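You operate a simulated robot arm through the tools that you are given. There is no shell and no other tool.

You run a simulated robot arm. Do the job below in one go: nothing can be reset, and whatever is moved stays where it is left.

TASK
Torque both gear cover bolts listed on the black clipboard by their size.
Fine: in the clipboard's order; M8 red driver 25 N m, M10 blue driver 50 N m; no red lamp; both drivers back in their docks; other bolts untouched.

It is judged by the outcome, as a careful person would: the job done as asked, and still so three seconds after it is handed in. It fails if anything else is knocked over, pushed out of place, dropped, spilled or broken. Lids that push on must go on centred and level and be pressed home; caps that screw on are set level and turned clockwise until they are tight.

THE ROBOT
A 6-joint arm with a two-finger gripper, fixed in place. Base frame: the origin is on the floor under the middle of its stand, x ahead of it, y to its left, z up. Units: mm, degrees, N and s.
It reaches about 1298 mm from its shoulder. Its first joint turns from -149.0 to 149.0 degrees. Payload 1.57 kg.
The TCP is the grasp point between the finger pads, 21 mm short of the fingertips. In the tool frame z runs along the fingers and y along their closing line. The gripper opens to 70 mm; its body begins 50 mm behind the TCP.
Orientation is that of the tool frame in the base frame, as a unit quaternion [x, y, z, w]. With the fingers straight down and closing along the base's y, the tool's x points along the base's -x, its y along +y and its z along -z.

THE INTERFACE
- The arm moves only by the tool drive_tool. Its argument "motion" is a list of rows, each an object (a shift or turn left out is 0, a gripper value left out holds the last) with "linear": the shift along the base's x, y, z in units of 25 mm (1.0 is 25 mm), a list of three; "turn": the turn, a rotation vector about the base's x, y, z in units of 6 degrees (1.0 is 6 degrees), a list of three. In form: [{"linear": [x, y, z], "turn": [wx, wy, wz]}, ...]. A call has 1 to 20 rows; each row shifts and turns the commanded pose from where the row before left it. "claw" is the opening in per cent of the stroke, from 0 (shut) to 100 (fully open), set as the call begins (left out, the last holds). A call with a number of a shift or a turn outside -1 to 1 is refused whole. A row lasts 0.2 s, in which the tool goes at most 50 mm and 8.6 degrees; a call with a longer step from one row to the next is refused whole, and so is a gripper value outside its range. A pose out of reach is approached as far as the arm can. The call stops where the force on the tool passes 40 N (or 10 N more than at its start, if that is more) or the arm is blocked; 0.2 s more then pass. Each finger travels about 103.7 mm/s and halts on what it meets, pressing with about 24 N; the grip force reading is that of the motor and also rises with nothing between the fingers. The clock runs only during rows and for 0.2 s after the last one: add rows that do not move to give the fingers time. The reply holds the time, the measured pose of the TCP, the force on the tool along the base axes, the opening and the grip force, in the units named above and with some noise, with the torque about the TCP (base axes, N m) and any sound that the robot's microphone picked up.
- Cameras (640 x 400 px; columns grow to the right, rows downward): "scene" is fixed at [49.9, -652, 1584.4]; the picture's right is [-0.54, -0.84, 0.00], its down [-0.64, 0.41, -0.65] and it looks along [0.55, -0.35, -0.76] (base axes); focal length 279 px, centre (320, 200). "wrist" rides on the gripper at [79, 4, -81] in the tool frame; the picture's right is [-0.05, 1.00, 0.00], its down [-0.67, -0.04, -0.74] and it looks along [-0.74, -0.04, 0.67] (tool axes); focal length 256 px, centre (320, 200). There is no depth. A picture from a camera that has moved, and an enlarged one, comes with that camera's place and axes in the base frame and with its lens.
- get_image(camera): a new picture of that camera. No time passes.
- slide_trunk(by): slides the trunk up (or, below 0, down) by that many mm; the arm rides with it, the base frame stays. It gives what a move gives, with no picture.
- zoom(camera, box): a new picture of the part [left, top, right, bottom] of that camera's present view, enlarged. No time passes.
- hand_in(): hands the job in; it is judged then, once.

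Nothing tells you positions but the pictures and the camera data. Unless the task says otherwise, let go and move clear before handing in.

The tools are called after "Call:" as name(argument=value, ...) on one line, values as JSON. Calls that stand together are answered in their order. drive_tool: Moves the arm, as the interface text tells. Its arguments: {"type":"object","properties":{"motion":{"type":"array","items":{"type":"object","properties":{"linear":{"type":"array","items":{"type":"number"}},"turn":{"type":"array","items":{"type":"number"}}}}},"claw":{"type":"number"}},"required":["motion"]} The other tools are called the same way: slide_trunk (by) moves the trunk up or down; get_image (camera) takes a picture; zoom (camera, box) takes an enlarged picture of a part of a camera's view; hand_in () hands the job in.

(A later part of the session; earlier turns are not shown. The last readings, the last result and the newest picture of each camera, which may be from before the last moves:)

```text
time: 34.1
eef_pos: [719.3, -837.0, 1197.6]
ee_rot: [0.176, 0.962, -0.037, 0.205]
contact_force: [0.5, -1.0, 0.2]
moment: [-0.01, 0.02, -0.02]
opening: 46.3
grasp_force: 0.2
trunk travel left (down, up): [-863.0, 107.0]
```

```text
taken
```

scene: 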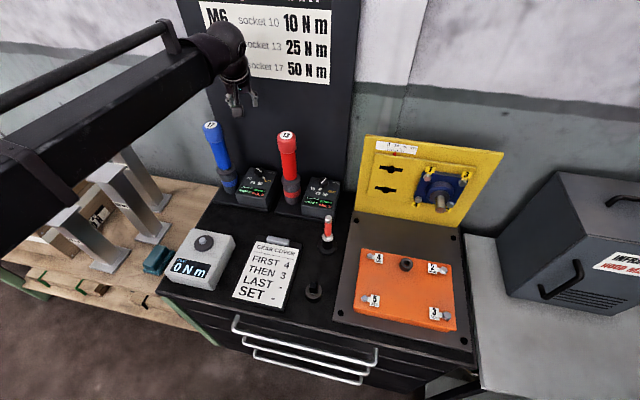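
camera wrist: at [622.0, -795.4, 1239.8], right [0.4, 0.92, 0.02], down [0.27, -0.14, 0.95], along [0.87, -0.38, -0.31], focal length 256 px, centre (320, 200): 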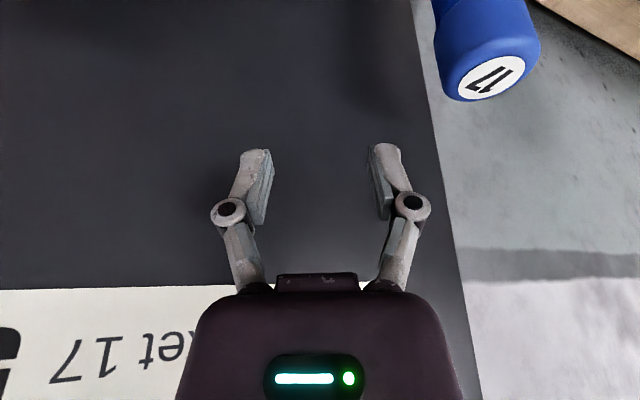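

Call:
slide_trunk(by=-190)

Call:
get_image(camera="wrist")

Call:
zoom(camera="wrist", box=[200, 0, 440, 180])

Call:
get_image(camera="scene")

```text
time: 36.2
eef_pos: [719.1, -837.2, 1008.2]
ee_rot: [0.177, 0.962, -0.038, 0.204]
contact_force: [0.1, -0.1, 0.1]
moment: [0.0, -0.03, -0.07]
opening: 46.2
grasp_force: 0.0
trunk travel left (down, up): [-673.0, 297.0]
```

```text
taken
camera wrist: at [622.0, -795.3, 1049.9], right [0.4, 0.92, 0.02], down [0.27, -0.14, 0.95], along [0.87, -0.38, -0.31], focal length 256 px, centre (320, 200)
```

wrist: 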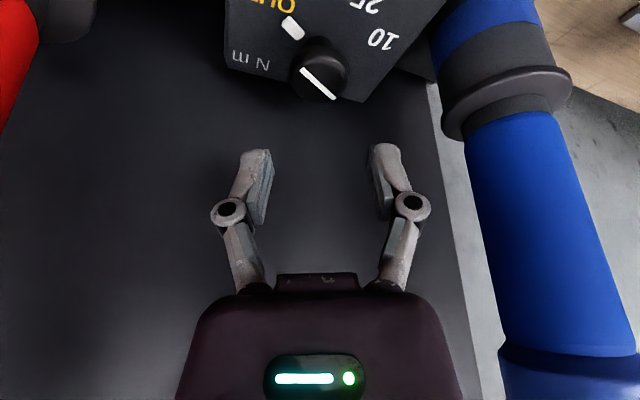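

```text
2.22 times, centred on (320, 90) of wrist
camera zoom: at [622.0, -795.3, 1049.9], right [0.4, 0.92, 0.02], down [0.27, -0.14, 0.95], along [0.87, -0.38, -0.31], focal length 569 px, centre (320, 444)
```

zoom: 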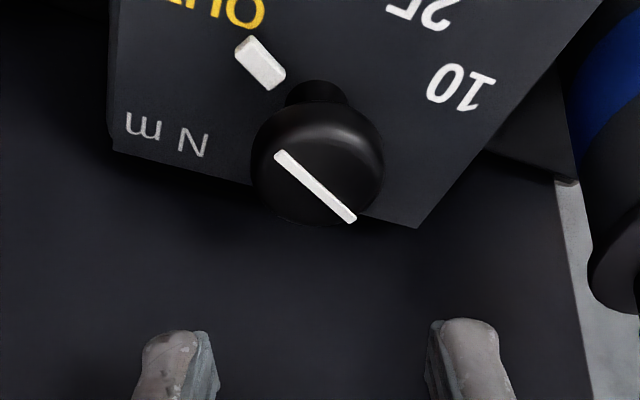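

```text
taken
```

scene: 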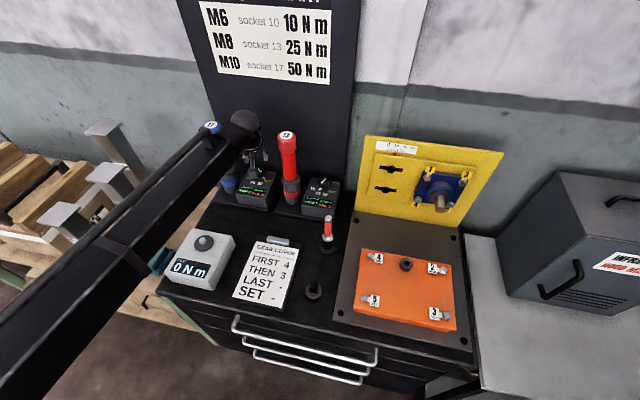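

The blue knob is lined up sideways, so I only need to move about 9 mm forward. Then I'll go down in steps.

Call:
drive_tool(motion=[{"linear": [0.336, -0.128, 0]}, {}])

Call:
slide_trunk(by=-50)

Call:
zoom(camera="wrist", box=[200, 50, 440, 230])

```text
time: 36.8
eef_pos: [727.5, -840.0, 1008.7]
ee_rot: [0.177, 0.962, -0.037, 0.204]
contact_force: [-0.1, 0.5, 0.2]
moment: [-0.01, -0.01, 0.01]
opening: 46.2
grasp_force: 0.1
trunk travel left (down, up): [-673.0, 297.0]
```

```text
time: 37.7
eef_pos: [728.5, -841.1, 958.2]
ee_rot: [0.177, 0.962, -0.038, 0.205]
contact_force: [-0.4, 0.8, 0.3]
moment: [-0.01, 0.01, -0.04]
opening: 45.9
grasp_force: 0.0
trunk travel left (down, up): [-623.0, 347.0]
```

```text
2.22 times, centred on (320, 140) of wrist
camera zoom: at [630.7, -798.3, 999.9], right [0.4, 0.92, 0.02], down [0.27, -0.14, 0.95], along [0.87, -0.38, -0.31], focal length 569 px, centre (320, 333)
```

zoom: 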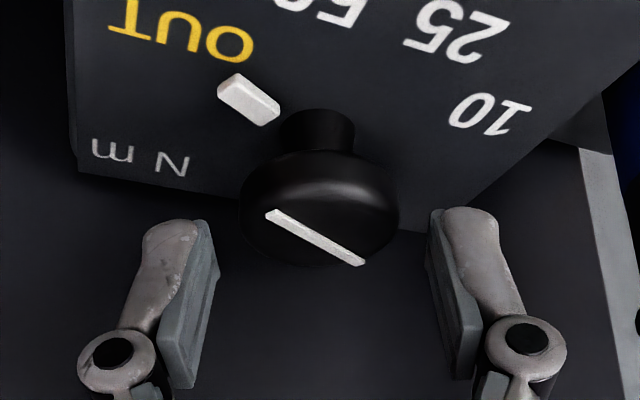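

Alignment matches the red case. I'll go down 10 mm, close, turn 34° clockwise and release.

Call:
slide_trunk(by=-10)

Call:
drive_tool(motion=[{}, {}, {}], claw=35)

Call:
zoom(camera="wrist", box=[200, 50, 440, 230])

```text
time: 38.3
eef_pos: [727.7, -838.8, 948.8]
ee_rot: [0.177, 0.962, -0.038, 0.205]
contact_force: [-0.3, -0.4, 0.4]
moment: [-0.02, 0.01, 0.03]
opening: 46.1
grasp_force: 0.1
trunk travel left (down, up): [-613.0, 357.0]
```

```text
time: 39.1
eef_pos: [727.6, -839.4, 947.9]
ee_rot: [0.177, 0.962, -0.037, 0.205]
contact_force: [0.4, 0.9, 1.1]
moment: [-0.01, 0.04, -0.01]
opening: 33.3
grasp_force: 24.2
trunk travel left (down, up): [-613.0, 357.0]
```

```text
2.22 times, centred on (320, 140) of wrist
camera zoom: at [630.7, -798.2, 990.1], right [0.4, 0.92, 0.02], down [0.27, -0.14, 0.95], along [0.87, -0.38, -0.31], focal length 569 px, centre (320, 333)
```

zoom: 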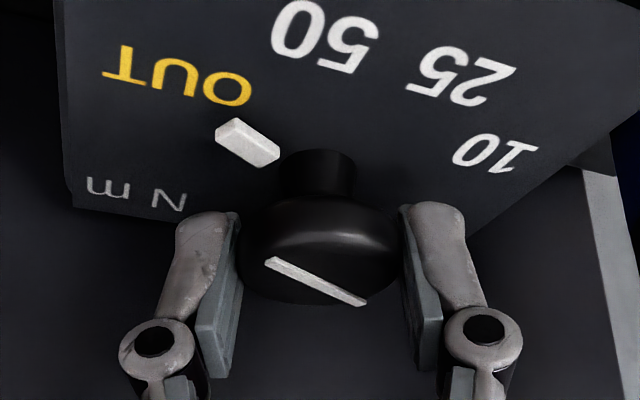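

Call:
drive_tool(motion=[{"turn": [0, 0, -0.95]}, {"turn": [0, 0, -0.95]}, {"turn": [0, 0, -0.95]}, {"turn": [0, 0, -0.95]}, {"turn": [0, 0, -0.95]}, {"turn": [0, 0, -0.95]}, {}])

Call:
drive_tool(motion=[{}, {}, {}], claw=66)

Call:
zoom(camera="wrist", box=[200, 50, 440, 230])

```text
time: 40.7
eef_pos: [728.6, -838.8, 948.3]
ee_rot: [0.454, 0.866, -0.097, 0.184]
contact_force: [0.5, 10.2, 0.1]
moment: [0.02, -0.16, -0.02]
opening: 33.3
grasp_force: 24.1
trunk travel left (down, up): [-613.0, 357.0]
```

```text
time: 41.5
eef_pos: [726.8, -838.9, 948.4]
ee_rot: [0.452, 0.867, -0.095, 0.185]
contact_force: [0.4, 0.9, 1.2]
moment: [-0.03, 0.0, 0.01]
opening: 46.1
grasp_force: 0.0
trunk travel left (down, up): [-613.0, 357.0]
```

```text
2.22 times, centred on (320, 140) of wrist
camera zoom: at [671.3, -751.2, 989.8], right [0.85, 0.53, 0.02], down [0.15, -0.27, 0.95], along [0.51, -0.8, -0.31], focal length 569 px, centre (320, 333)
```

zoom: 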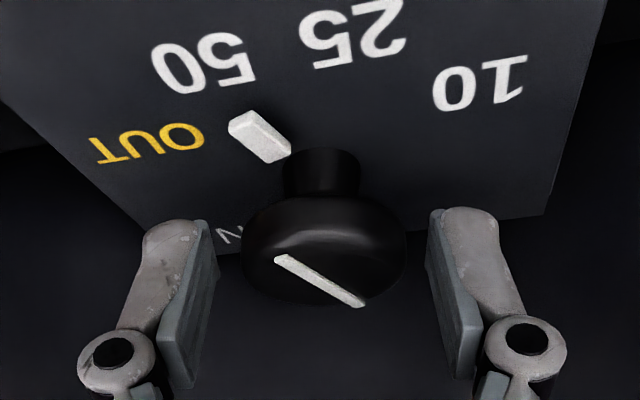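

The blue pointer lines up with 50. I'll rise and verify in the scene view.

Call:
slide_trunk(by=240)

Call:
get_image(camera="scene")

Call:
zoom(camera="scene", box=[235, 155, 285, 215])

Call:
zoom(camera="scene", box=[295, 165, 350, 225])

```text
time: 44.0
eef_pos: [727.5, -840.4, 1187.2]
ee_rot: [0.453, 0.867, -0.096, 0.185]
contact_force: [0.0, -0.2, 0.7]
moment: [-0.02, -0.03, 0.0]
opening: 46.2
grasp_force: 0.0
trunk travel left (down, up): [-853.0, 117.0]
```

```text
taken
```

scene: 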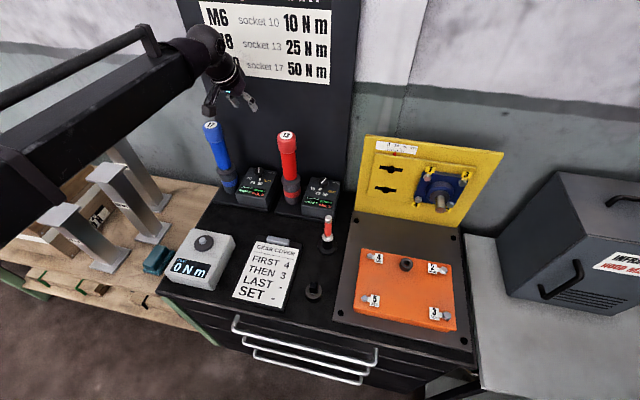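

```text
6.67 times, centred on (260, 185) of scene
camera zoom: at [49.9, -652.0, 1584.4], right [-0.54, -0.84, 0.0], down [-0.64, 0.41, -0.65], along [0.55, -0.35, -0.76], focal length 1860 px, centre (720, 300)
```

zoom: 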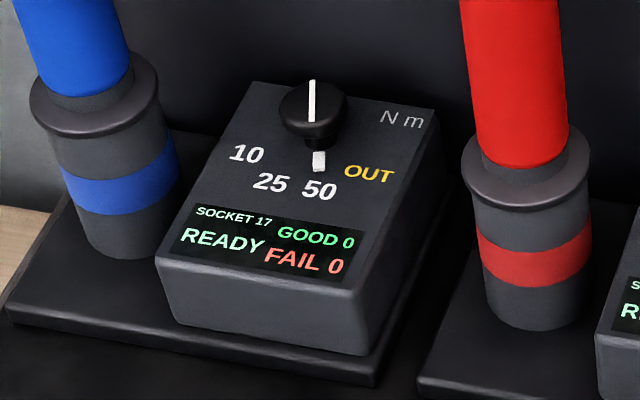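

```text
6.67 times, centred on (322, 195) of scene
camera zoom: at [49.9, -652.0, 1584.4], right [-0.54, -0.84, 0.0], down [-0.64, 0.41, -0.65], along [0.55, -0.35, -0.76], focal length 1860 px, centre (303, 233)
```

zoom: 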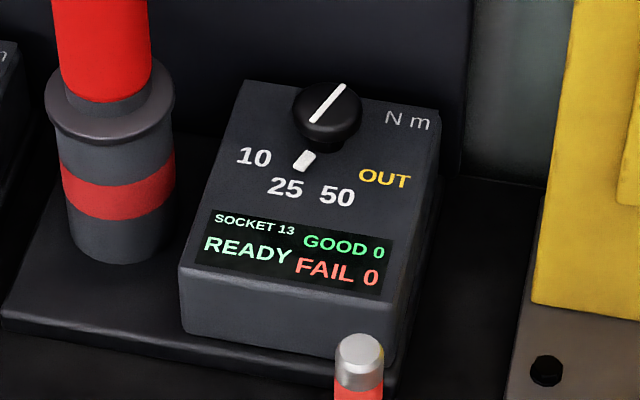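

Both dials are set: red at 25, blue at 50. Next I'll line the tool up with the bench at about 10° tilt, open fully and go above the red driver.

Call:
drive_tool(motion=[{"turn": [0, 0, 0.8333]}, {"turn": [0, 0, 0.8333]}, {"turn": [0.55, 0.55, 0]}, {"turn": [0.55, 0.55, 0]}, {"turn": [0.55, 0.55, 0]}, {"linear": [-0.949, -0.398, 0]}, {"linear": [-0.949, -0.398, 0]}, {"linear": [-0.949, -0.398, 0]}, {"linear": [-0.949, -0.398, 0]}, {"linear": [-0.949, -0.398, 0]}, {}], claw=100)

Call:
get_image(camera="wrist")

Call:
zoom(camera="wrist", box=[200, 50, 440, 230])

Call:
zoom(camera="scene", box=[200, 20, 360, 220])

```text
time: 46.4
eef_pos: [610.8, -889.8, 1173.9]
ee_rot: [0.382, 0.92, -0.035, 0.08]
contact_force: [0.1, -0.1, 0.2]
moment: [0.04, -0.02, -0.02]
opening: 70.0
grasp_force: 0.0
out of reach, approached as far as the arm can: row 3, 4, 5
trunk travel left (down, up): [-853.0, 117.0]
```

```text
taken
camera wrist: at [547.6, -821.4, 1240.7], right [0.74, 0.67, 0.01], down [0.35, -0.4, 0.85], along [0.57, -0.63, -0.53], focal length 256 px, centre (320, 200)
```

wrist: 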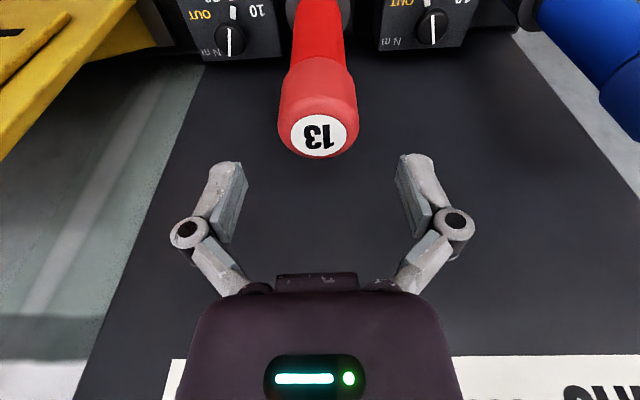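

```text
2.22 times, centred on (320, 140) of wrist
camera zoom: at [547.6, -821.4, 1240.7], right [0.74, 0.67, 0.01], down [0.35, -0.4, 0.85], along [0.57, -0.63, -0.53], focal length 569 px, centre (320, 333)
```

zoom: 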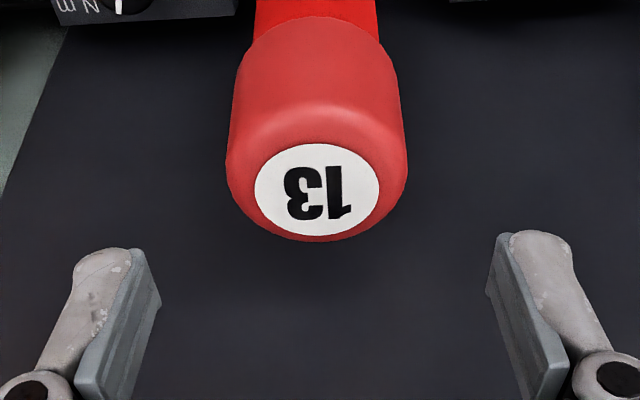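

```text
2.00 times, centred on (280, 120) of scene
camera zoom: at [49.9, -652.0, 1584.4], right [-0.54, -0.84, 0.0], down [-0.64, 0.41, -0.65], along [0.55, -0.35, -0.76], focal length 558 px, centre (400, 360)
```

zoom: 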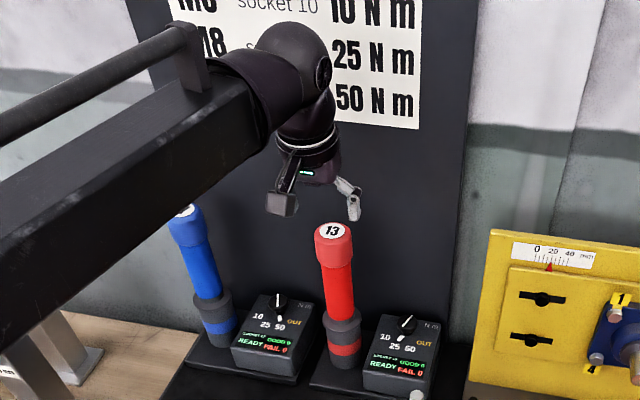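

The red cap top is at about a 1086, b 199, z 1119. I'll centre over it and go down to just above it.

Call:
drive_tool(motion=[{"linear": [0.65, -0.764, 0]}, {}])

Call:
slide_trunk(by=-24)

Call:
get_image(camera="wrist")

Call:
zoom(camera="wrist", box=[200, 50, 440, 230])

```text
time: 47.0
eef_pos: [625.6, -908.2, 1175.2]
ee_rot: [0.382, 0.92, -0.034, 0.08]
contact_force: [-0.6, -0.5, 0.2]
moment: [0.0, 0.0, 0.02]
opening: 70.0
grasp_force: 0.1
trunk travel left (down, up): [-853.0, 117.0]
```

```text
time: 47.7
eef_pos: [626.0, -909.2, 1150.1]
ee_rot: [0.382, 0.92, -0.034, 0.081]
contact_force: [0.4, 0.4, 0.9]
moment: [-0.01, -0.02, 0.01]
opening: 69.9
grasp_force: 0.1
trunk travel left (down, up): [-829.0, 141.0]
```

```text
taken
camera wrist: at [563.6, -840.4, 1216.9], right [0.74, 0.67, 0.01], down [0.35, -0.4, 0.85], along [0.57, -0.63, -0.53], focal length 256 px, centre (320, 200)
```

wrist: 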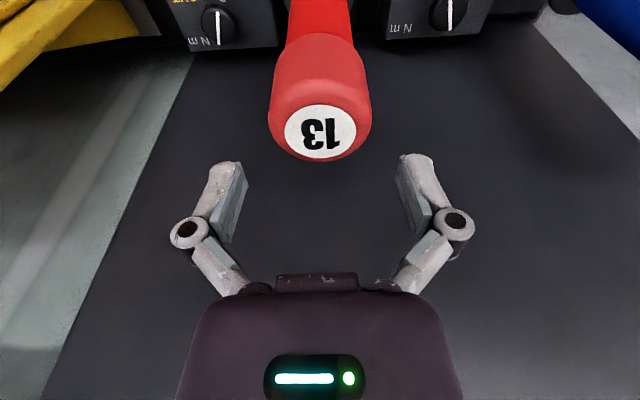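

```text
2.22 times, centred on (320, 140) of wrist
camera zoom: at [563.6, -840.4, 1216.9], right [0.74, 0.67, 0.01], down [0.35, -0.4, 0.85], along [0.57, -0.63, -0.53], focal length 569 px, centre (320, 333)
```

zoom: 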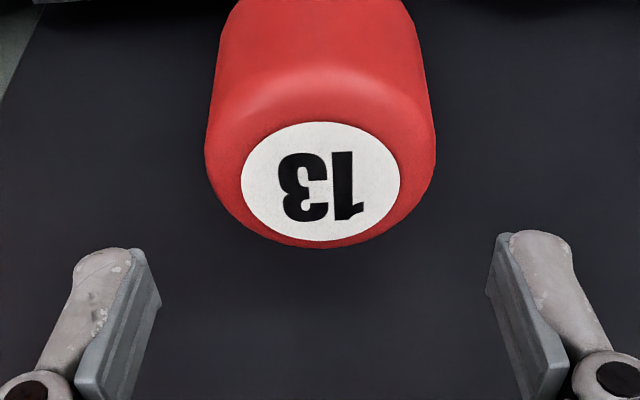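

The cap is centred between the fingers. I'll go down about 68 mm so the pads surround it.

Call:
slide_trunk(by=-40)

Call:
get_image(camera="wrist")

```text
time: 48.5
eef_pos: [626.0, -908.0, 1111.5]
ee_rot: [0.382, 0.92, -0.035, 0.08]
contact_force: [0.6, -0.2, 0.7]
moment: [0.0, -0.01, -0.01]
opening: 70.0
grasp_force: 0.0
trunk travel left (down, up): [-789.0, 181.0]
```

```text
taken
camera wrist: at [563.6, -840.4, 1176.9], right [0.74, 0.67, 0.01], down [0.35, -0.4, 0.85], along [0.57, -0.63, -0.53], focal length 256 px, centre (320, 200)
```

wrist: 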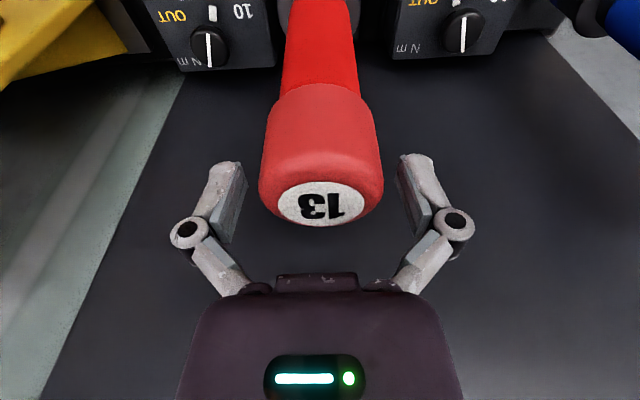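

Call:
slide_trunk(by=-27)

Call:
get_image(camera="wrist")

Call:
zoom(camera="scene", box=[240, 60, 360, 220])

```text
time: 49.2
eef_pos: [625.4, -908.4, 1083.9]
ee_rot: [0.382, 0.92, -0.034, 0.08]
contact_force: [0.1, -0.4, 0.6]
moment: [0.0, 0.0, 0.0]
opening: 70.1
grasp_force: 0.1
trunk travel left (down, up): [-762.0, 208.0]
```

```text
taken
camera wrist: at [563.6, -840.4, 1149.9], right [0.74, 0.67, 0.01], down [0.35, -0.4, 0.85], along [0.57, -0.63, -0.53], focal length 256 px, centre (320, 200)
```

wrist: 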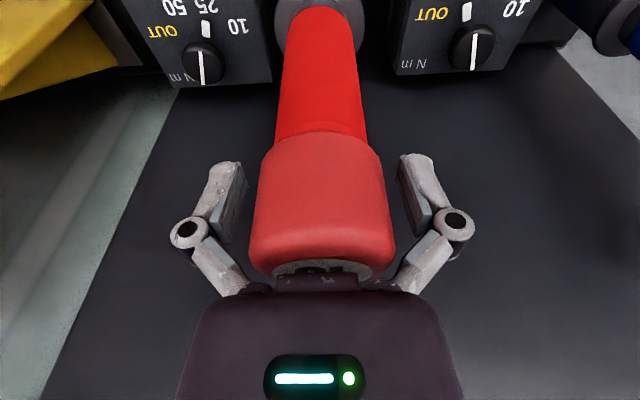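

```text
2.50 times, centred on (300, 140) of scene
camera zoom: at [49.9, -652.0, 1584.4], right [-0.54, -0.84, 0.0], down [-0.64, 0.41, -0.65], along [0.55, -0.35, -0.76], focal length 698 px, centre (370, 350)
```

zoom: 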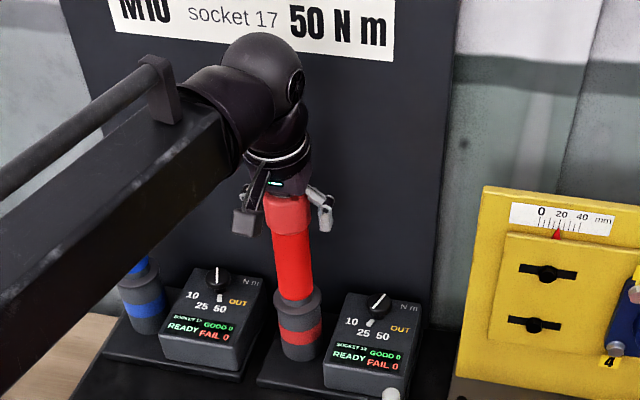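

The pads surround the cap and nothing is touching yet. Closing now.

Call:
drive_tool(motion=[{}, {}, {}, {}], claw=40)

Call:
get_image(camera="wrist")

```text
time: 50.2
eef_pos: [624.8, -908.1, 1085.7]
ee_rot: [0.382, 0.92, -0.035, 0.081]
contact_force: [4.9, -3.0, 17.1]
moment: [-0.04, -0.1, -0.03]
opening: 56.4
grasp_force: 24.1
trunk travel left (down, up): [-762.0, 208.0]
```

```text
taken
camera wrist: at [563.4, -839.5, 1151.2], right [0.74, 0.67, 0.01], down [0.35, -0.4, 0.85], along [0.57, -0.63, -0.53], focal length 256 px, centre (320, 200)
```

wrist: 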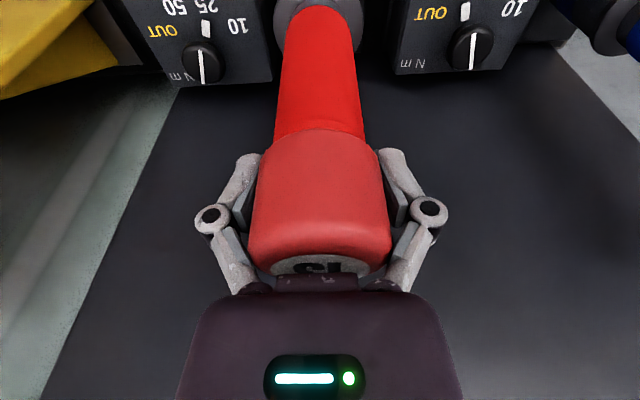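

I have a grip of 24 N on the 56 mm cap. I'll lift slowly and check how the driver comes out.

Call:
slide_trunk(by=15)

Call:
get_image(camera="wrist")

Call:
zoom(camera="scene", box=[240, 60, 360, 220])

```text
time: 50.9
eef_pos: [626.1, -910.1, 1097.7]
ee_rot: [0.382, 0.92, -0.033, 0.079]
contact_force: [-0.5, -0.4, -8.4]
moment: [0.0, -0.02, -0.02]
opening: 50.2
grasp_force: 23.7
trunk travel left (down, up): [-777.0, 193.0]
```

```text
taken
camera wrist: at [563.9, -841.3, 1163.9], right [0.74, 0.67, 0.01], down [0.35, -0.4, 0.85], along [0.57, -0.63, -0.53], focal length 256 px, centre (320, 200)
```

wrist: 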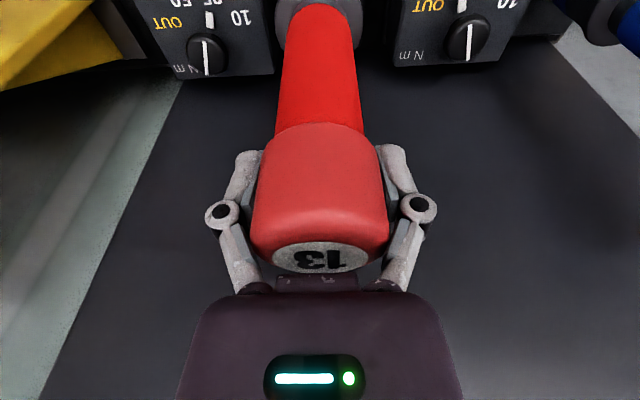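

```text
2.50 times, centred on (300, 140) of scene
camera zoom: at [49.9, -652.0, 1584.4], right [-0.54, -0.84, 0.0], down [-0.64, 0.41, -0.65], along [0.55, -0.35, -0.76], focal length 698 px, centre (370, 350)
```

zoom: 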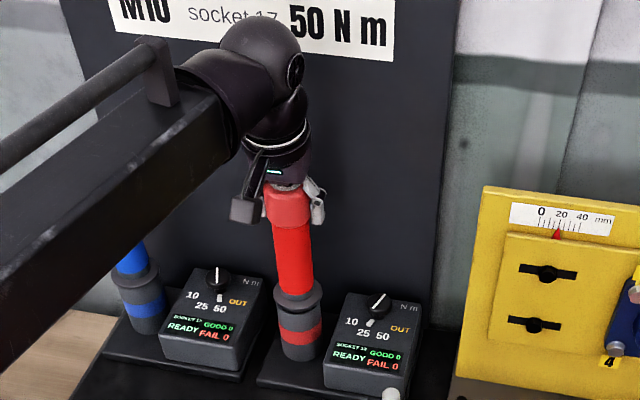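

Call:
zoom(camera="wrist", box=[180, 100, 460, 300])

Call:
zoom(camera="scene", box=[260, 110, 340, 210])

```text
2.00 times, centred on (320, 200) of wrist
camera zoom: at [563.9, -841.3, 1163.9], right [0.74, 0.67, 0.01], down [0.35, -0.4, 0.85], along [0.57, -0.63, -0.53], focal length 512 px, centre (320, 200)
```

zoom: 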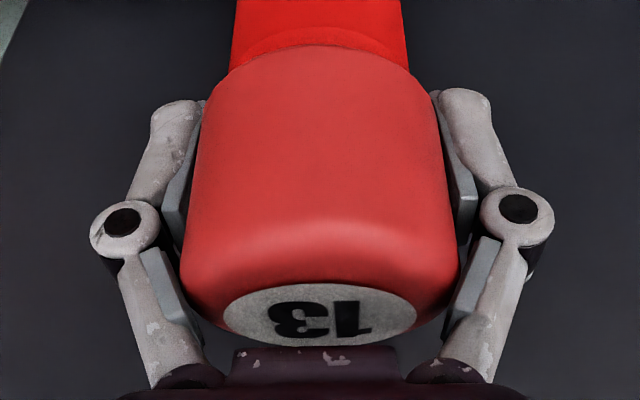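

```text
4.00 times, centred on (300, 160) of scene
camera zoom: at [49.9, -652.0, 1584.4], right [-0.54, -0.84, 0.0], down [-0.64, 0.41, -0.65], along [0.55, -0.35, -0.76], focal length 1116 px, centre (400, 360)
```

zoom: 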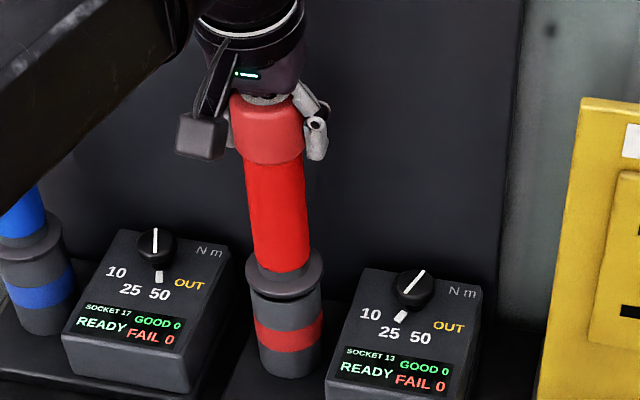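

The driver's flange has come free of its cup and the load is about 8.4 N. I'll lift it fully out.

Call:
slide_trunk(by=60)

Call:
zoom(camera="scene", box=[240, 60, 360, 220])

Call:
get_image(camera="wrist")

```text
time: 51.9
eef_pos: [625.7, -909.2, 1157.1]
ee_rot: [0.382, 0.92, -0.033, 0.08]
contact_force: [0.5, 0.2, -8.2]
moment: [-0.02, -0.01, 0.02]
opening: 49.8
grasp_force: 23.8
trunk travel left (down, up): [-837.0, 133.0]
```

```text
2.50 times, centred on (300, 140) of scene
camera zoom: at [49.9, -652.0, 1584.4], right [-0.54, -0.84, 0.0], down [-0.64, 0.41, -0.65], along [0.55, -0.35, -0.76], focal length 698 px, centre (370, 350)
```

zoom: 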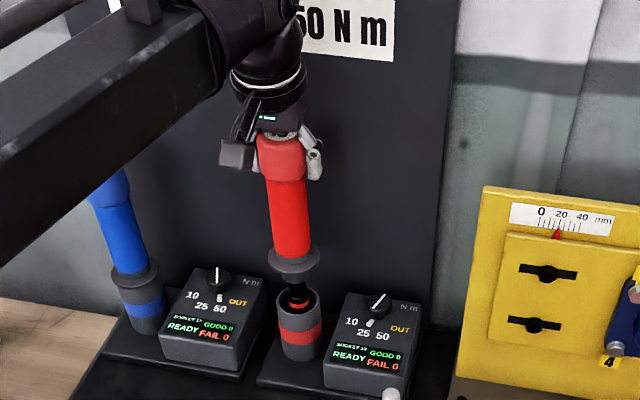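

```text
taken
camera wrist: at [564.2, -841.4, 1223.8], right [0.74, 0.67, 0.01], down [0.35, -0.4, 0.85], along [0.57, -0.63, -0.53], focal length 256 px, centre (320, 200)
```

wrist: 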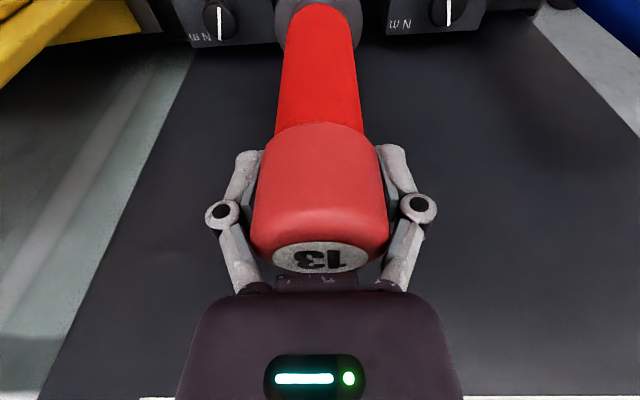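

Call:
slide_trunk(by=80)

Call:
get_image(camera="scene")

Call:
zoom(camera="scene", box=[240, 40, 360, 220])

```text
time: 53.0
eef_pos: [626.5, -909.2, 1237.6]
ee_rot: [0.382, 0.92, -0.033, 0.079]
contact_force: [0.6, 1.0, -8.5]
moment: [-0.03, -0.01, 0.0]
opening: 50.0
grasp_force: 23.6
trunk travel left (down, up): [-917.0, 53.0]
```

```text
taken
```

scene: 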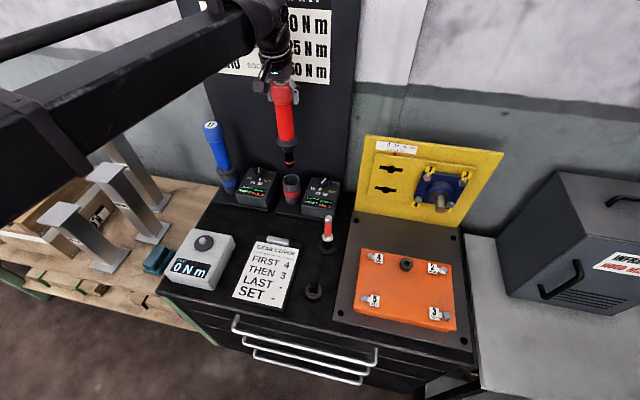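

```text
2.22 times, centred on (300, 130) of scene
camera zoom: at [49.9, -652.0, 1584.4], right [-0.54, -0.84, 0.0], down [-0.64, 0.41, -0.65], along [0.55, -0.35, -0.76], focal length 620 px, centre (364, 356)
```

zoom: 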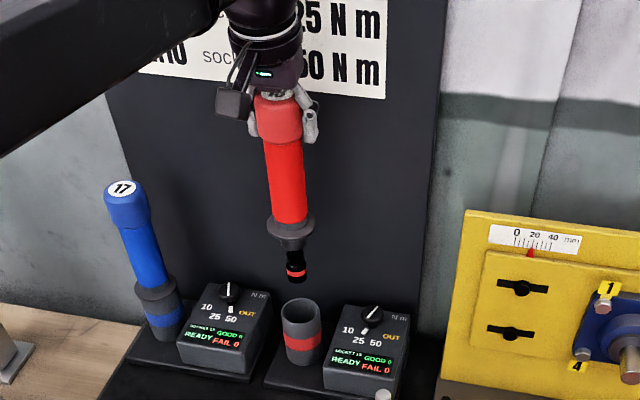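

The red driver is out, hanging vertical with its socket tip at about z 1013. I'll back it away from the wall, then carry it to the right to look closely at the gear cover bolts.

Call:
drive_tool(motion=[{"linear": [-0.4, 0.4, 0]}, {"linear": [-0.707, 0.707, 0]}, {"linear": [-0.707, 0.707, 0]}, {"linear": [-0.707, 0.707, 0]}, {"linear": [-0.707, 0.707, 0]}, {"linear": [-0.707, 0.707, 0]}, {"linear": [-0.707, 0.707, 0]}, {"linear": [-0.707, 0.707, 0]}, {"linear": [-0.707, 0.707, 0]}, {"linear": [-0.707, 0.707, 0]}, {"linear": [-0.707, 0.707, 0]}, {"linear": [-0.707, 0.707, 0]}, {"linear": [-0.707, 0.707, 0]}, {"linear": [-0.4, 0.4, 0]}, {}])

Call:
drive_tool(motion=[{"linear": [-0.4, -0.4, 0]}, {"linear": [-0.7, -0.7, 0]}, {"linear": [-0.7, -0.7, 0]}, {"linear": [-0.7, -0.7, 0]}, {"linear": [-0.7, -0.7, 0]}, {"linear": [-0.7, -0.7, 0]}, {"linear": [-0.7, -0.7, 0]}, {"linear": [-0.7, -0.7, 0]}, {"linear": [-0.4, -0.4, 0]}, {}])

Call:
get_image(camera="wrist")

Call:
get_image(camera="scene")

```text
time: 56.2
eef_pos: [394.2, -676.4, 1237.9]
ee_rot: [0.382, 0.92, -0.033, 0.08]
contact_force: [0.1, -0.4, -8.0]
moment: [-0.04, 0.0, 0.01]
opening: 49.9
grasp_force: 24.0
trunk travel left (down, up): [-917.0, 53.0]
```

```text
time: 58.5
eef_pos: [251.7, -821.0, 1238.2]
ee_rot: [0.382, 0.92, -0.033, 0.08]
contact_force: [0.0, 0.3, -8.1]
moment: [-0.02, -0.02, 0.01]
opening: 49.8
grasp_force: 24.3
trunk travel left (down, up): [-917.0, 53.0]
```

```text
taken
camera wrist: at [189.9, -752.2, 1304.4], right [0.74, 0.67, 0.01], down [0.35, -0.4, 0.85], along [0.57, -0.63, -0.53], focal length 256 px, centre (320, 200)
```

wrist: 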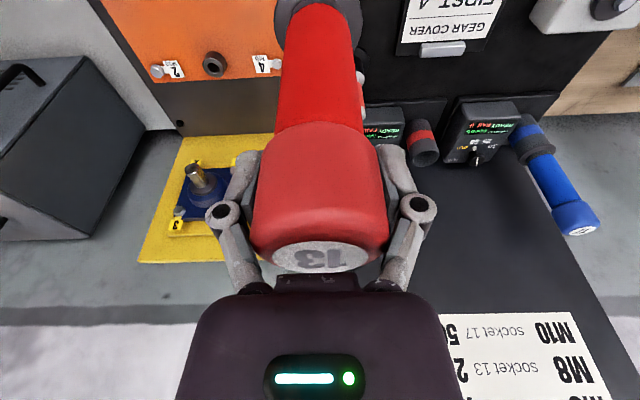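

```text
taken
```

scene: 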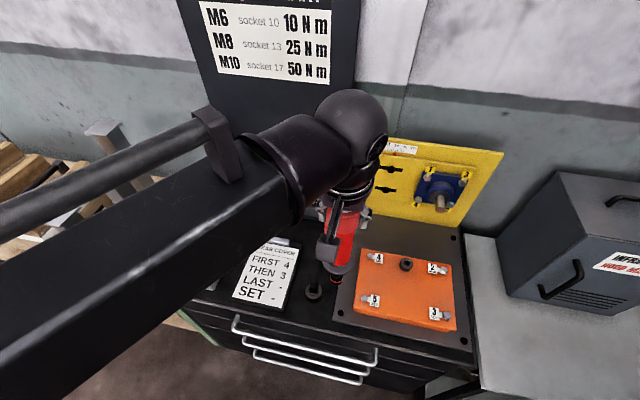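

Call:
zoom(camera="wrist", box=[120, 0, 300, 120])

Call:
zoom(camera="scene", box=[310, 220, 470, 340])

```text
3.33 times, centred on (210, 60) of wrist
camera zoom: at [189.9, -752.2, 1304.4], right [0.74, 0.67, 0.01], down [0.35, -0.4, 0.85], along [0.57, -0.63, -0.53], focal length 853 px, centre (687, 667)
```

zoom: 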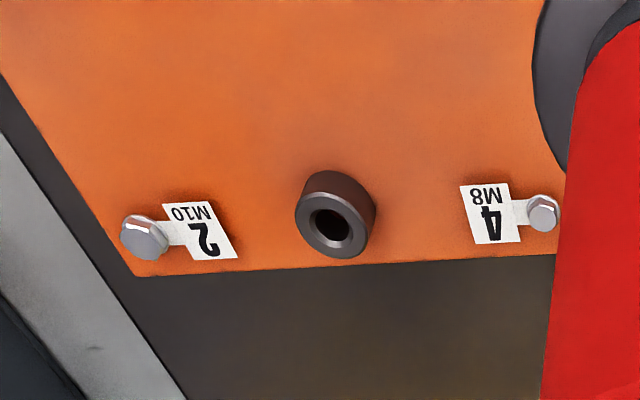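

```text
3.33 times, centred on (390, 280) of scene
camera zoom: at [49.9, -652.0, 1584.4], right [-0.54, -0.84, 0.0], down [-0.64, 0.41, -0.65], along [0.55, -0.35, -0.76], focal length 930 px, centre (87, -67)
```

zoom: 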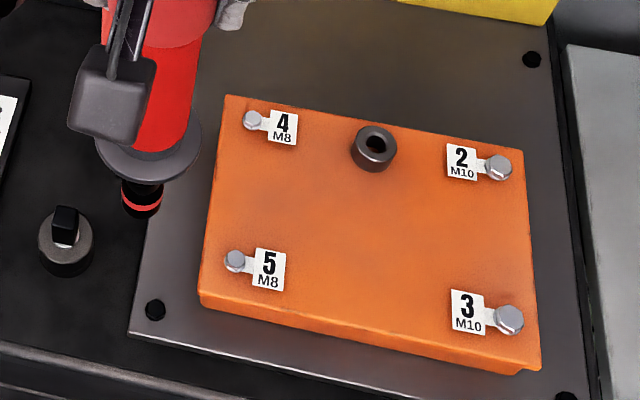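

I need a second viewpoint at a different elevation to get the bolt heights. I'll back off to the front edge of the bench and lower a little.

Call:
drive_tool(motion=[{"linear": [-0.424, 0.798, 0]}, {"linear": [-0.424, 0.798, 0]}, {"linear": [-0.424, 0.798, 0]}, {"linear": [-0.424, 0.798, 0]}, {"linear": [-0.424, 0.798, 0]}, {}])

Call:
slide_trunk(by=-60)

Call:
get_image(camera="wrist")

Call:
zoom(camera="wrist", box=[120, 60, 300, 180])

```text
time: 59.9
eef_pos: [197.9, -721.8, 1237.2]
ee_rot: [0.382, 0.92, -0.033, 0.079]
contact_force: [0.0, 0.0, -9.5]
moment: [0.0, 0.04, 0.0]
opening: 49.9
grasp_force: 23.9
trunk travel left (down, up): [-917.0, 53.0]
```

```text
time: 60.9
eef_pos: [198.1, -720.8, 1176.3]
ee_rot: [0.382, 0.92, -0.033, 0.08]
contact_force: [-0.1, 0.3, -8.2]
moment: [-0.05, -0.02, 0.01]
opening: 49.8
grasp_force: 23.8
trunk travel left (down, up): [-857.0, 113.0]
```

```text
taken
camera wrist: at [136.5, -652.4, 1244.6], right [0.74, 0.67, 0.01], down [0.35, -0.4, 0.85], along [0.57, -0.63, -0.53], focal length 256 px, centre (320, 200)
```

wrist: 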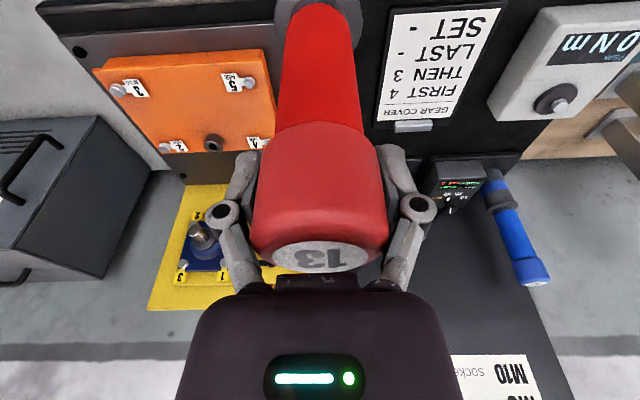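

```text
3.33 times, centred on (210, 120) of wrist
camera zoom: at [136.5, -652.4, 1244.6], right [0.74, 0.67, 0.01], down [0.35, -0.4, 0.85], along [0.57, -0.63, -0.53], focal length 853 px, centre (687, 467)
```

zoom: 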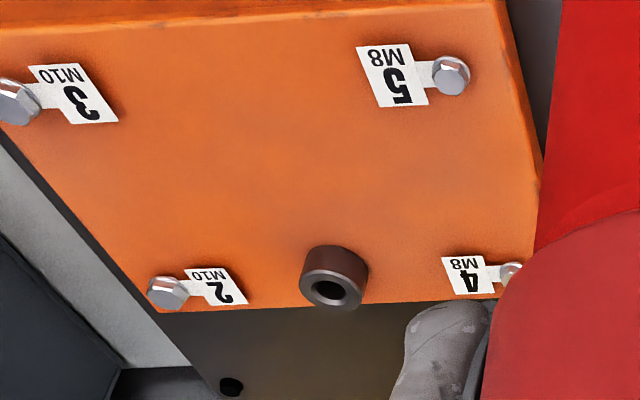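

This gives consistent bolt positions. Bolt 4 is still partly hidden, so I'll shift left for one more clean view of it.

Call:
drive_tool(motion=[{"linear": [0.7, 0.7, 0]}, {"linear": [0.7, 0.7, 0]}, {}])

Call:
zoom(camera="wrist", box=[150, 60, 270, 180])

Call:
get_image(camera="wrist")

```text
time: 61.6
eef_pos: [233.8, -684.9, 1177.7]
ee_rot: [0.382, 0.92, -0.033, 0.08]
contact_force: [-0.1, -0.4, -7.3]
moment: [0.0, 0.0, 0.01]
opening: 50.1
grasp_force: 24.2
trunk travel left (down, up): [-857.0, 113.0]
```

```text
3.33 times, centred on (210, 120) of wrist
camera zoom: at [172.4, -616.8, 1244.5], right [0.74, 0.67, 0.01], down [0.35, -0.4, 0.85], along [0.57, -0.63, -0.53], focal length 853 px, centre (687, 467)
```

zoom: 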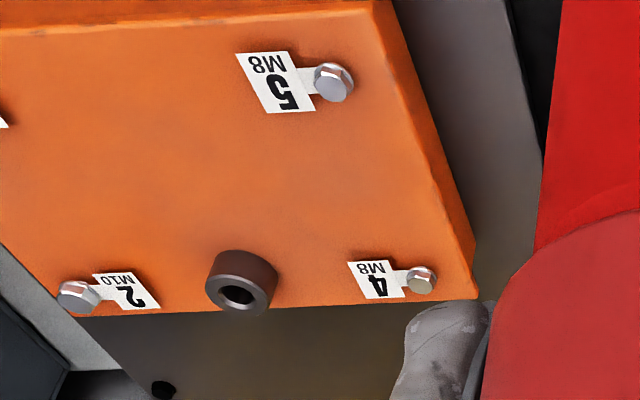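

```text
taken
camera wrist: at [172.4, -616.8, 1244.5], right [0.74, 0.67, 0.01], down [0.35, -0.4, 0.85], along [0.57, -0.63, -0.53], focal length 256 px, centre (320, 200)
```

wrist: 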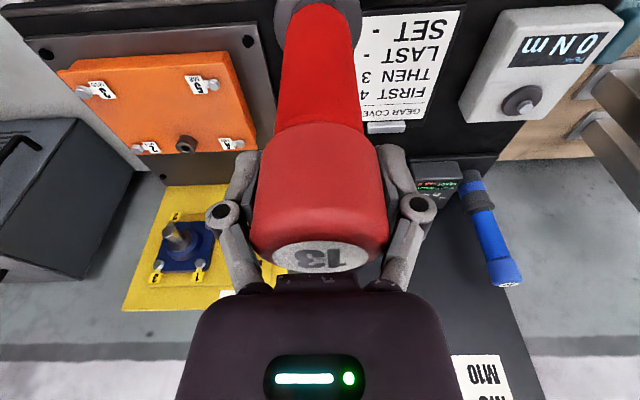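

I'll zoom in much harder on bolt 4 from here for an accurate centre.

Call:
zoom(camera="wrist", box=[210, 125, 270, 165])

Call:
zoom(camera="wrist", box=[60, 70, 140, 110])

```text
10.00 times, centred on (240, 145) of wrist
camera zoom: at [172.4, -616.8, 1244.5], right [0.74, 0.67, 0.01], down [0.35, -0.4, 0.85], along [0.57, -0.63, -0.53], focal length 2560 px, centre (1120, 750)
```

zoom: 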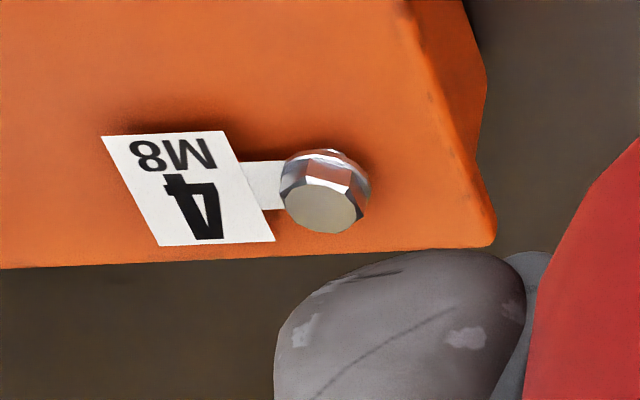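

```text
8.00 times, centred on (100, 90) of wrist
camera zoom: at [172.4, -616.8, 1244.5], right [0.74, 0.67, 0.01], down [0.35, -0.4, 0.85], along [0.57, -0.63, -0.53], focal length 2048 px, centre (2080, 1080)
```

zoom: 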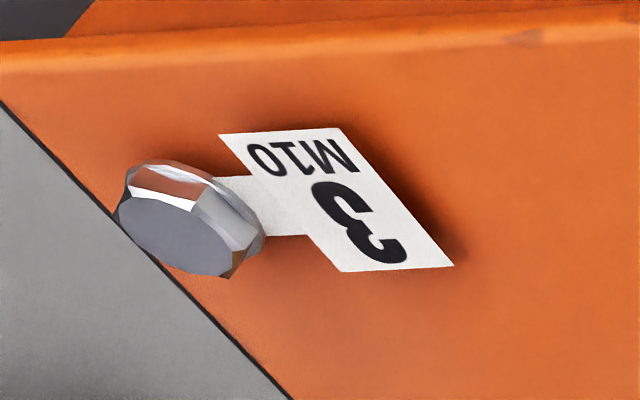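

Call:
slide_trunk(by=60)

Call:
drive_tool(motion=[{"linear": [0.7, -0.7, 0]}, {"linear": [0.7, -0.7, 0]}, {"linear": [0.7, -0.7, 0]}, {"linear": [0.7, -0.7, 0]}, {"linear": [0.4, -0.4, 0]}, {"linear": [-0.6, -0.6, 0]}, {"linear": [-0.6, -0.6, 0]}, {}])

Call:
get_image(camera="wrist")

```text
time: 62.6
eef_pos: [234.6, -685.3, 1238.4]
ee_rot: [0.382, 0.92, -0.033, 0.08]
contact_force: [1.0, -1.0, -7.5]
moment: [-0.01, -0.01, -0.03]
opening: 49.9
grasp_force: 23.9
trunk travel left (down, up): [-917.0, 53.0]
```

```text
time: 64.5
eef_pos: [285.7, -794.3, 1238.8]
ee_rot: [0.382, 0.92, -0.033, 0.079]
contact_force: [-0.1, -0.2, -8.2]
moment: [-0.02, -0.01, 0.02]
opening: 50.1
grasp_force: 24.3
trunk travel left (down, up): [-917.0, 53.0]
```

```text
taken
camera wrist: at [223.9, -725.7, 1304.5], right [0.74, 0.67, 0.01], down [0.35, -0.4, 0.85], along [0.57, -0.63, -0.53], focal length 256 px, centre (320, 200)
```

wrist: 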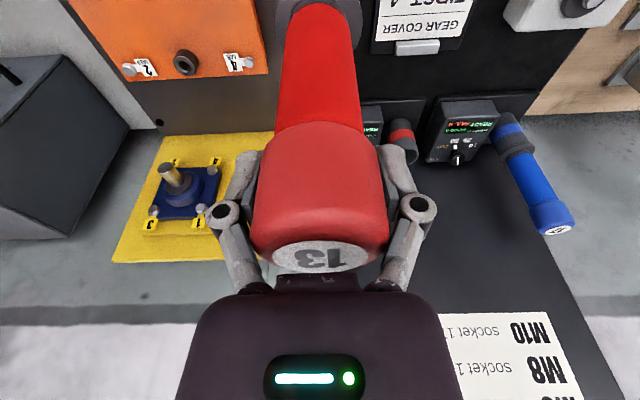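

Call:
zoom(camera="wrist", box=[215, 40, 275, 80])

Call:
zoom(camera="scene", box=[320, 200, 420, 300])

```text
10.00 times, centred on (245, 60) of wrist
camera zoom: at [223.9, -725.7, 1304.5], right [0.74, 0.67, 0.01], down [0.35, -0.4, 0.85], along [0.57, -0.63, -0.53], focal length 2560 px, centre (1070, 1600)
```

zoom: 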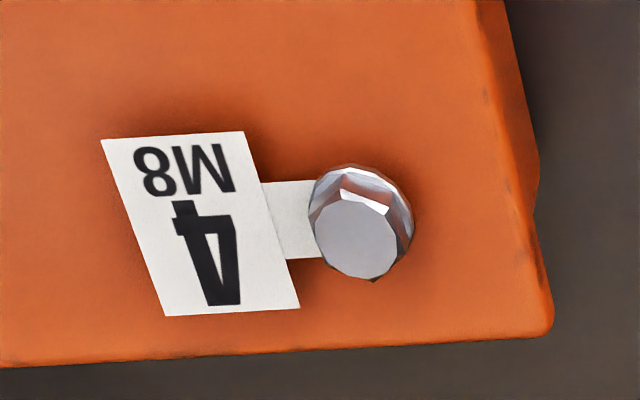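

```text
4.00 times, centred on (370, 250) of scene
camera zoom: at [49.9, -652.0, 1584.4], right [-0.54, -0.84, 0.0], down [-0.64, 0.41, -0.65], along [0.55, -0.35, -0.76], focal length 1116 px, centre (120, 0)
```

zoom: 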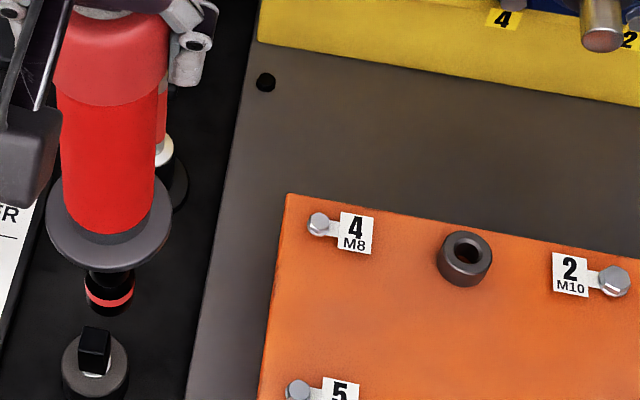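

Call:
zoom(camera="scene", box=[325, 210, 365, 290])

Call:
zoom(camera="scene", box=[300, 160, 380, 290])

```text
5.00 times, centred on (345, 250) of scene
camera zoom: at [49.9, -652.0, 1584.4], right [-0.54, -0.84, 0.0], down [-0.64, 0.41, -0.65], along [0.55, -0.35, -0.76], focal length 1395 px, centre (195, -50)
```

zoom: 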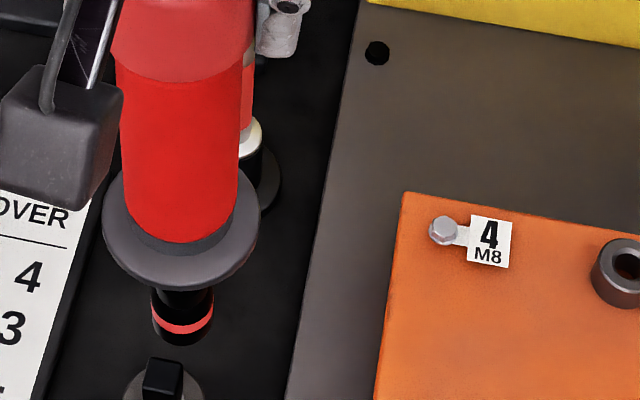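

```text
3.08 times, centred on (340, 225) of scene
camera zoom: at [49.9, -652.0, 1584.4], right [-0.54, -0.84, 0.0], down [-0.64, 0.41, -0.65], along [0.55, -0.35, -0.76], focal length 858 px, centre (258, 123)
```

zoom: 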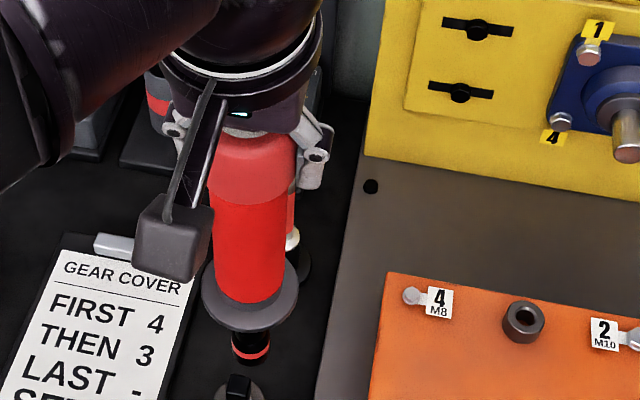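

Bolt 4's head is at about a 889.6, b 472, z 918, and the driver axis is about 1 mm behind the TCP. I'll carry the driver over bolt 4 at the current height.

Call:
drive_tool(motion=[{"linear": [0.025, -0.425, 0]}, {"linear": [0.05, -0.851, 0]}, {"linear": [0.05, -0.851, 0]}, {"linear": [0.05, -0.851, 0]}, {"linear": [0.05, -0.851, 0]}, {"linear": [0.05, -0.851, 0]}, {"linear": [0.05, -0.851, 0]}, {"linear": [0.05, -0.851, 0]}, {"linear": [0.025, -0.425, 0]}, {}, {}])

Call:
slide_trunk(by=-60)

Call:
get_image(camera="wrist")

Call:
zoom(camera="scene", box=[335, 200, 415, 280])

```text
time: 66.8
eef_pos: [293.8, -966.2, 1237.5]
ee_rot: [0.382, 0.92, -0.033, 0.079]
contact_force: [-0.2, -0.2, -7.0]
moment: [-0.02, -0.03, 0.0]
opening: 50.2
grasp_force: 24.3
trunk travel left (down, up): [-917.0, 53.0]
```

```text
time: 67.8
eef_pos: [293.2, -965.3, 1177.7]
ee_rot: [0.383, 0.92, -0.034, 0.079]
contact_force: [0.5, 0.1, -7.2]
moment: [0.0, -0.04, 0.01]
opening: 49.8
grasp_force: 24.1
trunk travel left (down, up): [-857.0, 113.0]
```

```text
taken
camera wrist: at [231.9, -896.9, 1244.3], right [0.74, 0.67, 0.01], down [0.35, -0.4, 0.85], along [0.57, -0.63, -0.53], focal length 256 px, centre (320, 200)
```

wrist: 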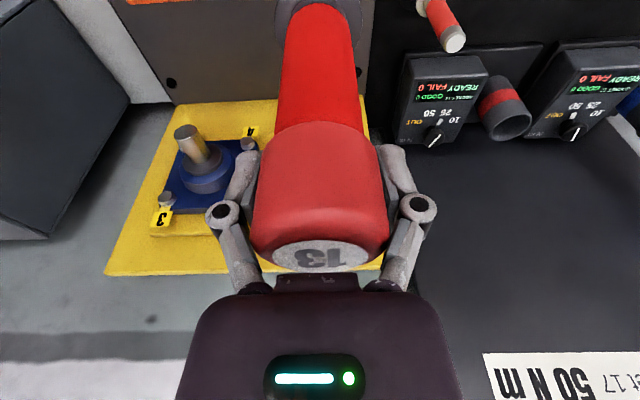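

```text
5.00 times, centred on (375, 240) of scene
camera zoom: at [49.9, -652.0, 1584.4], right [-0.54, -0.84, 0.0], down [-0.64, 0.41, -0.65], along [0.55, -0.35, -0.76], focal length 1395 px, centre (45, 0)
```

zoom: 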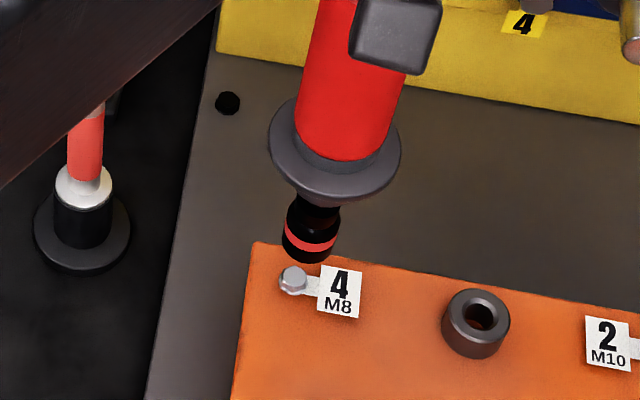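

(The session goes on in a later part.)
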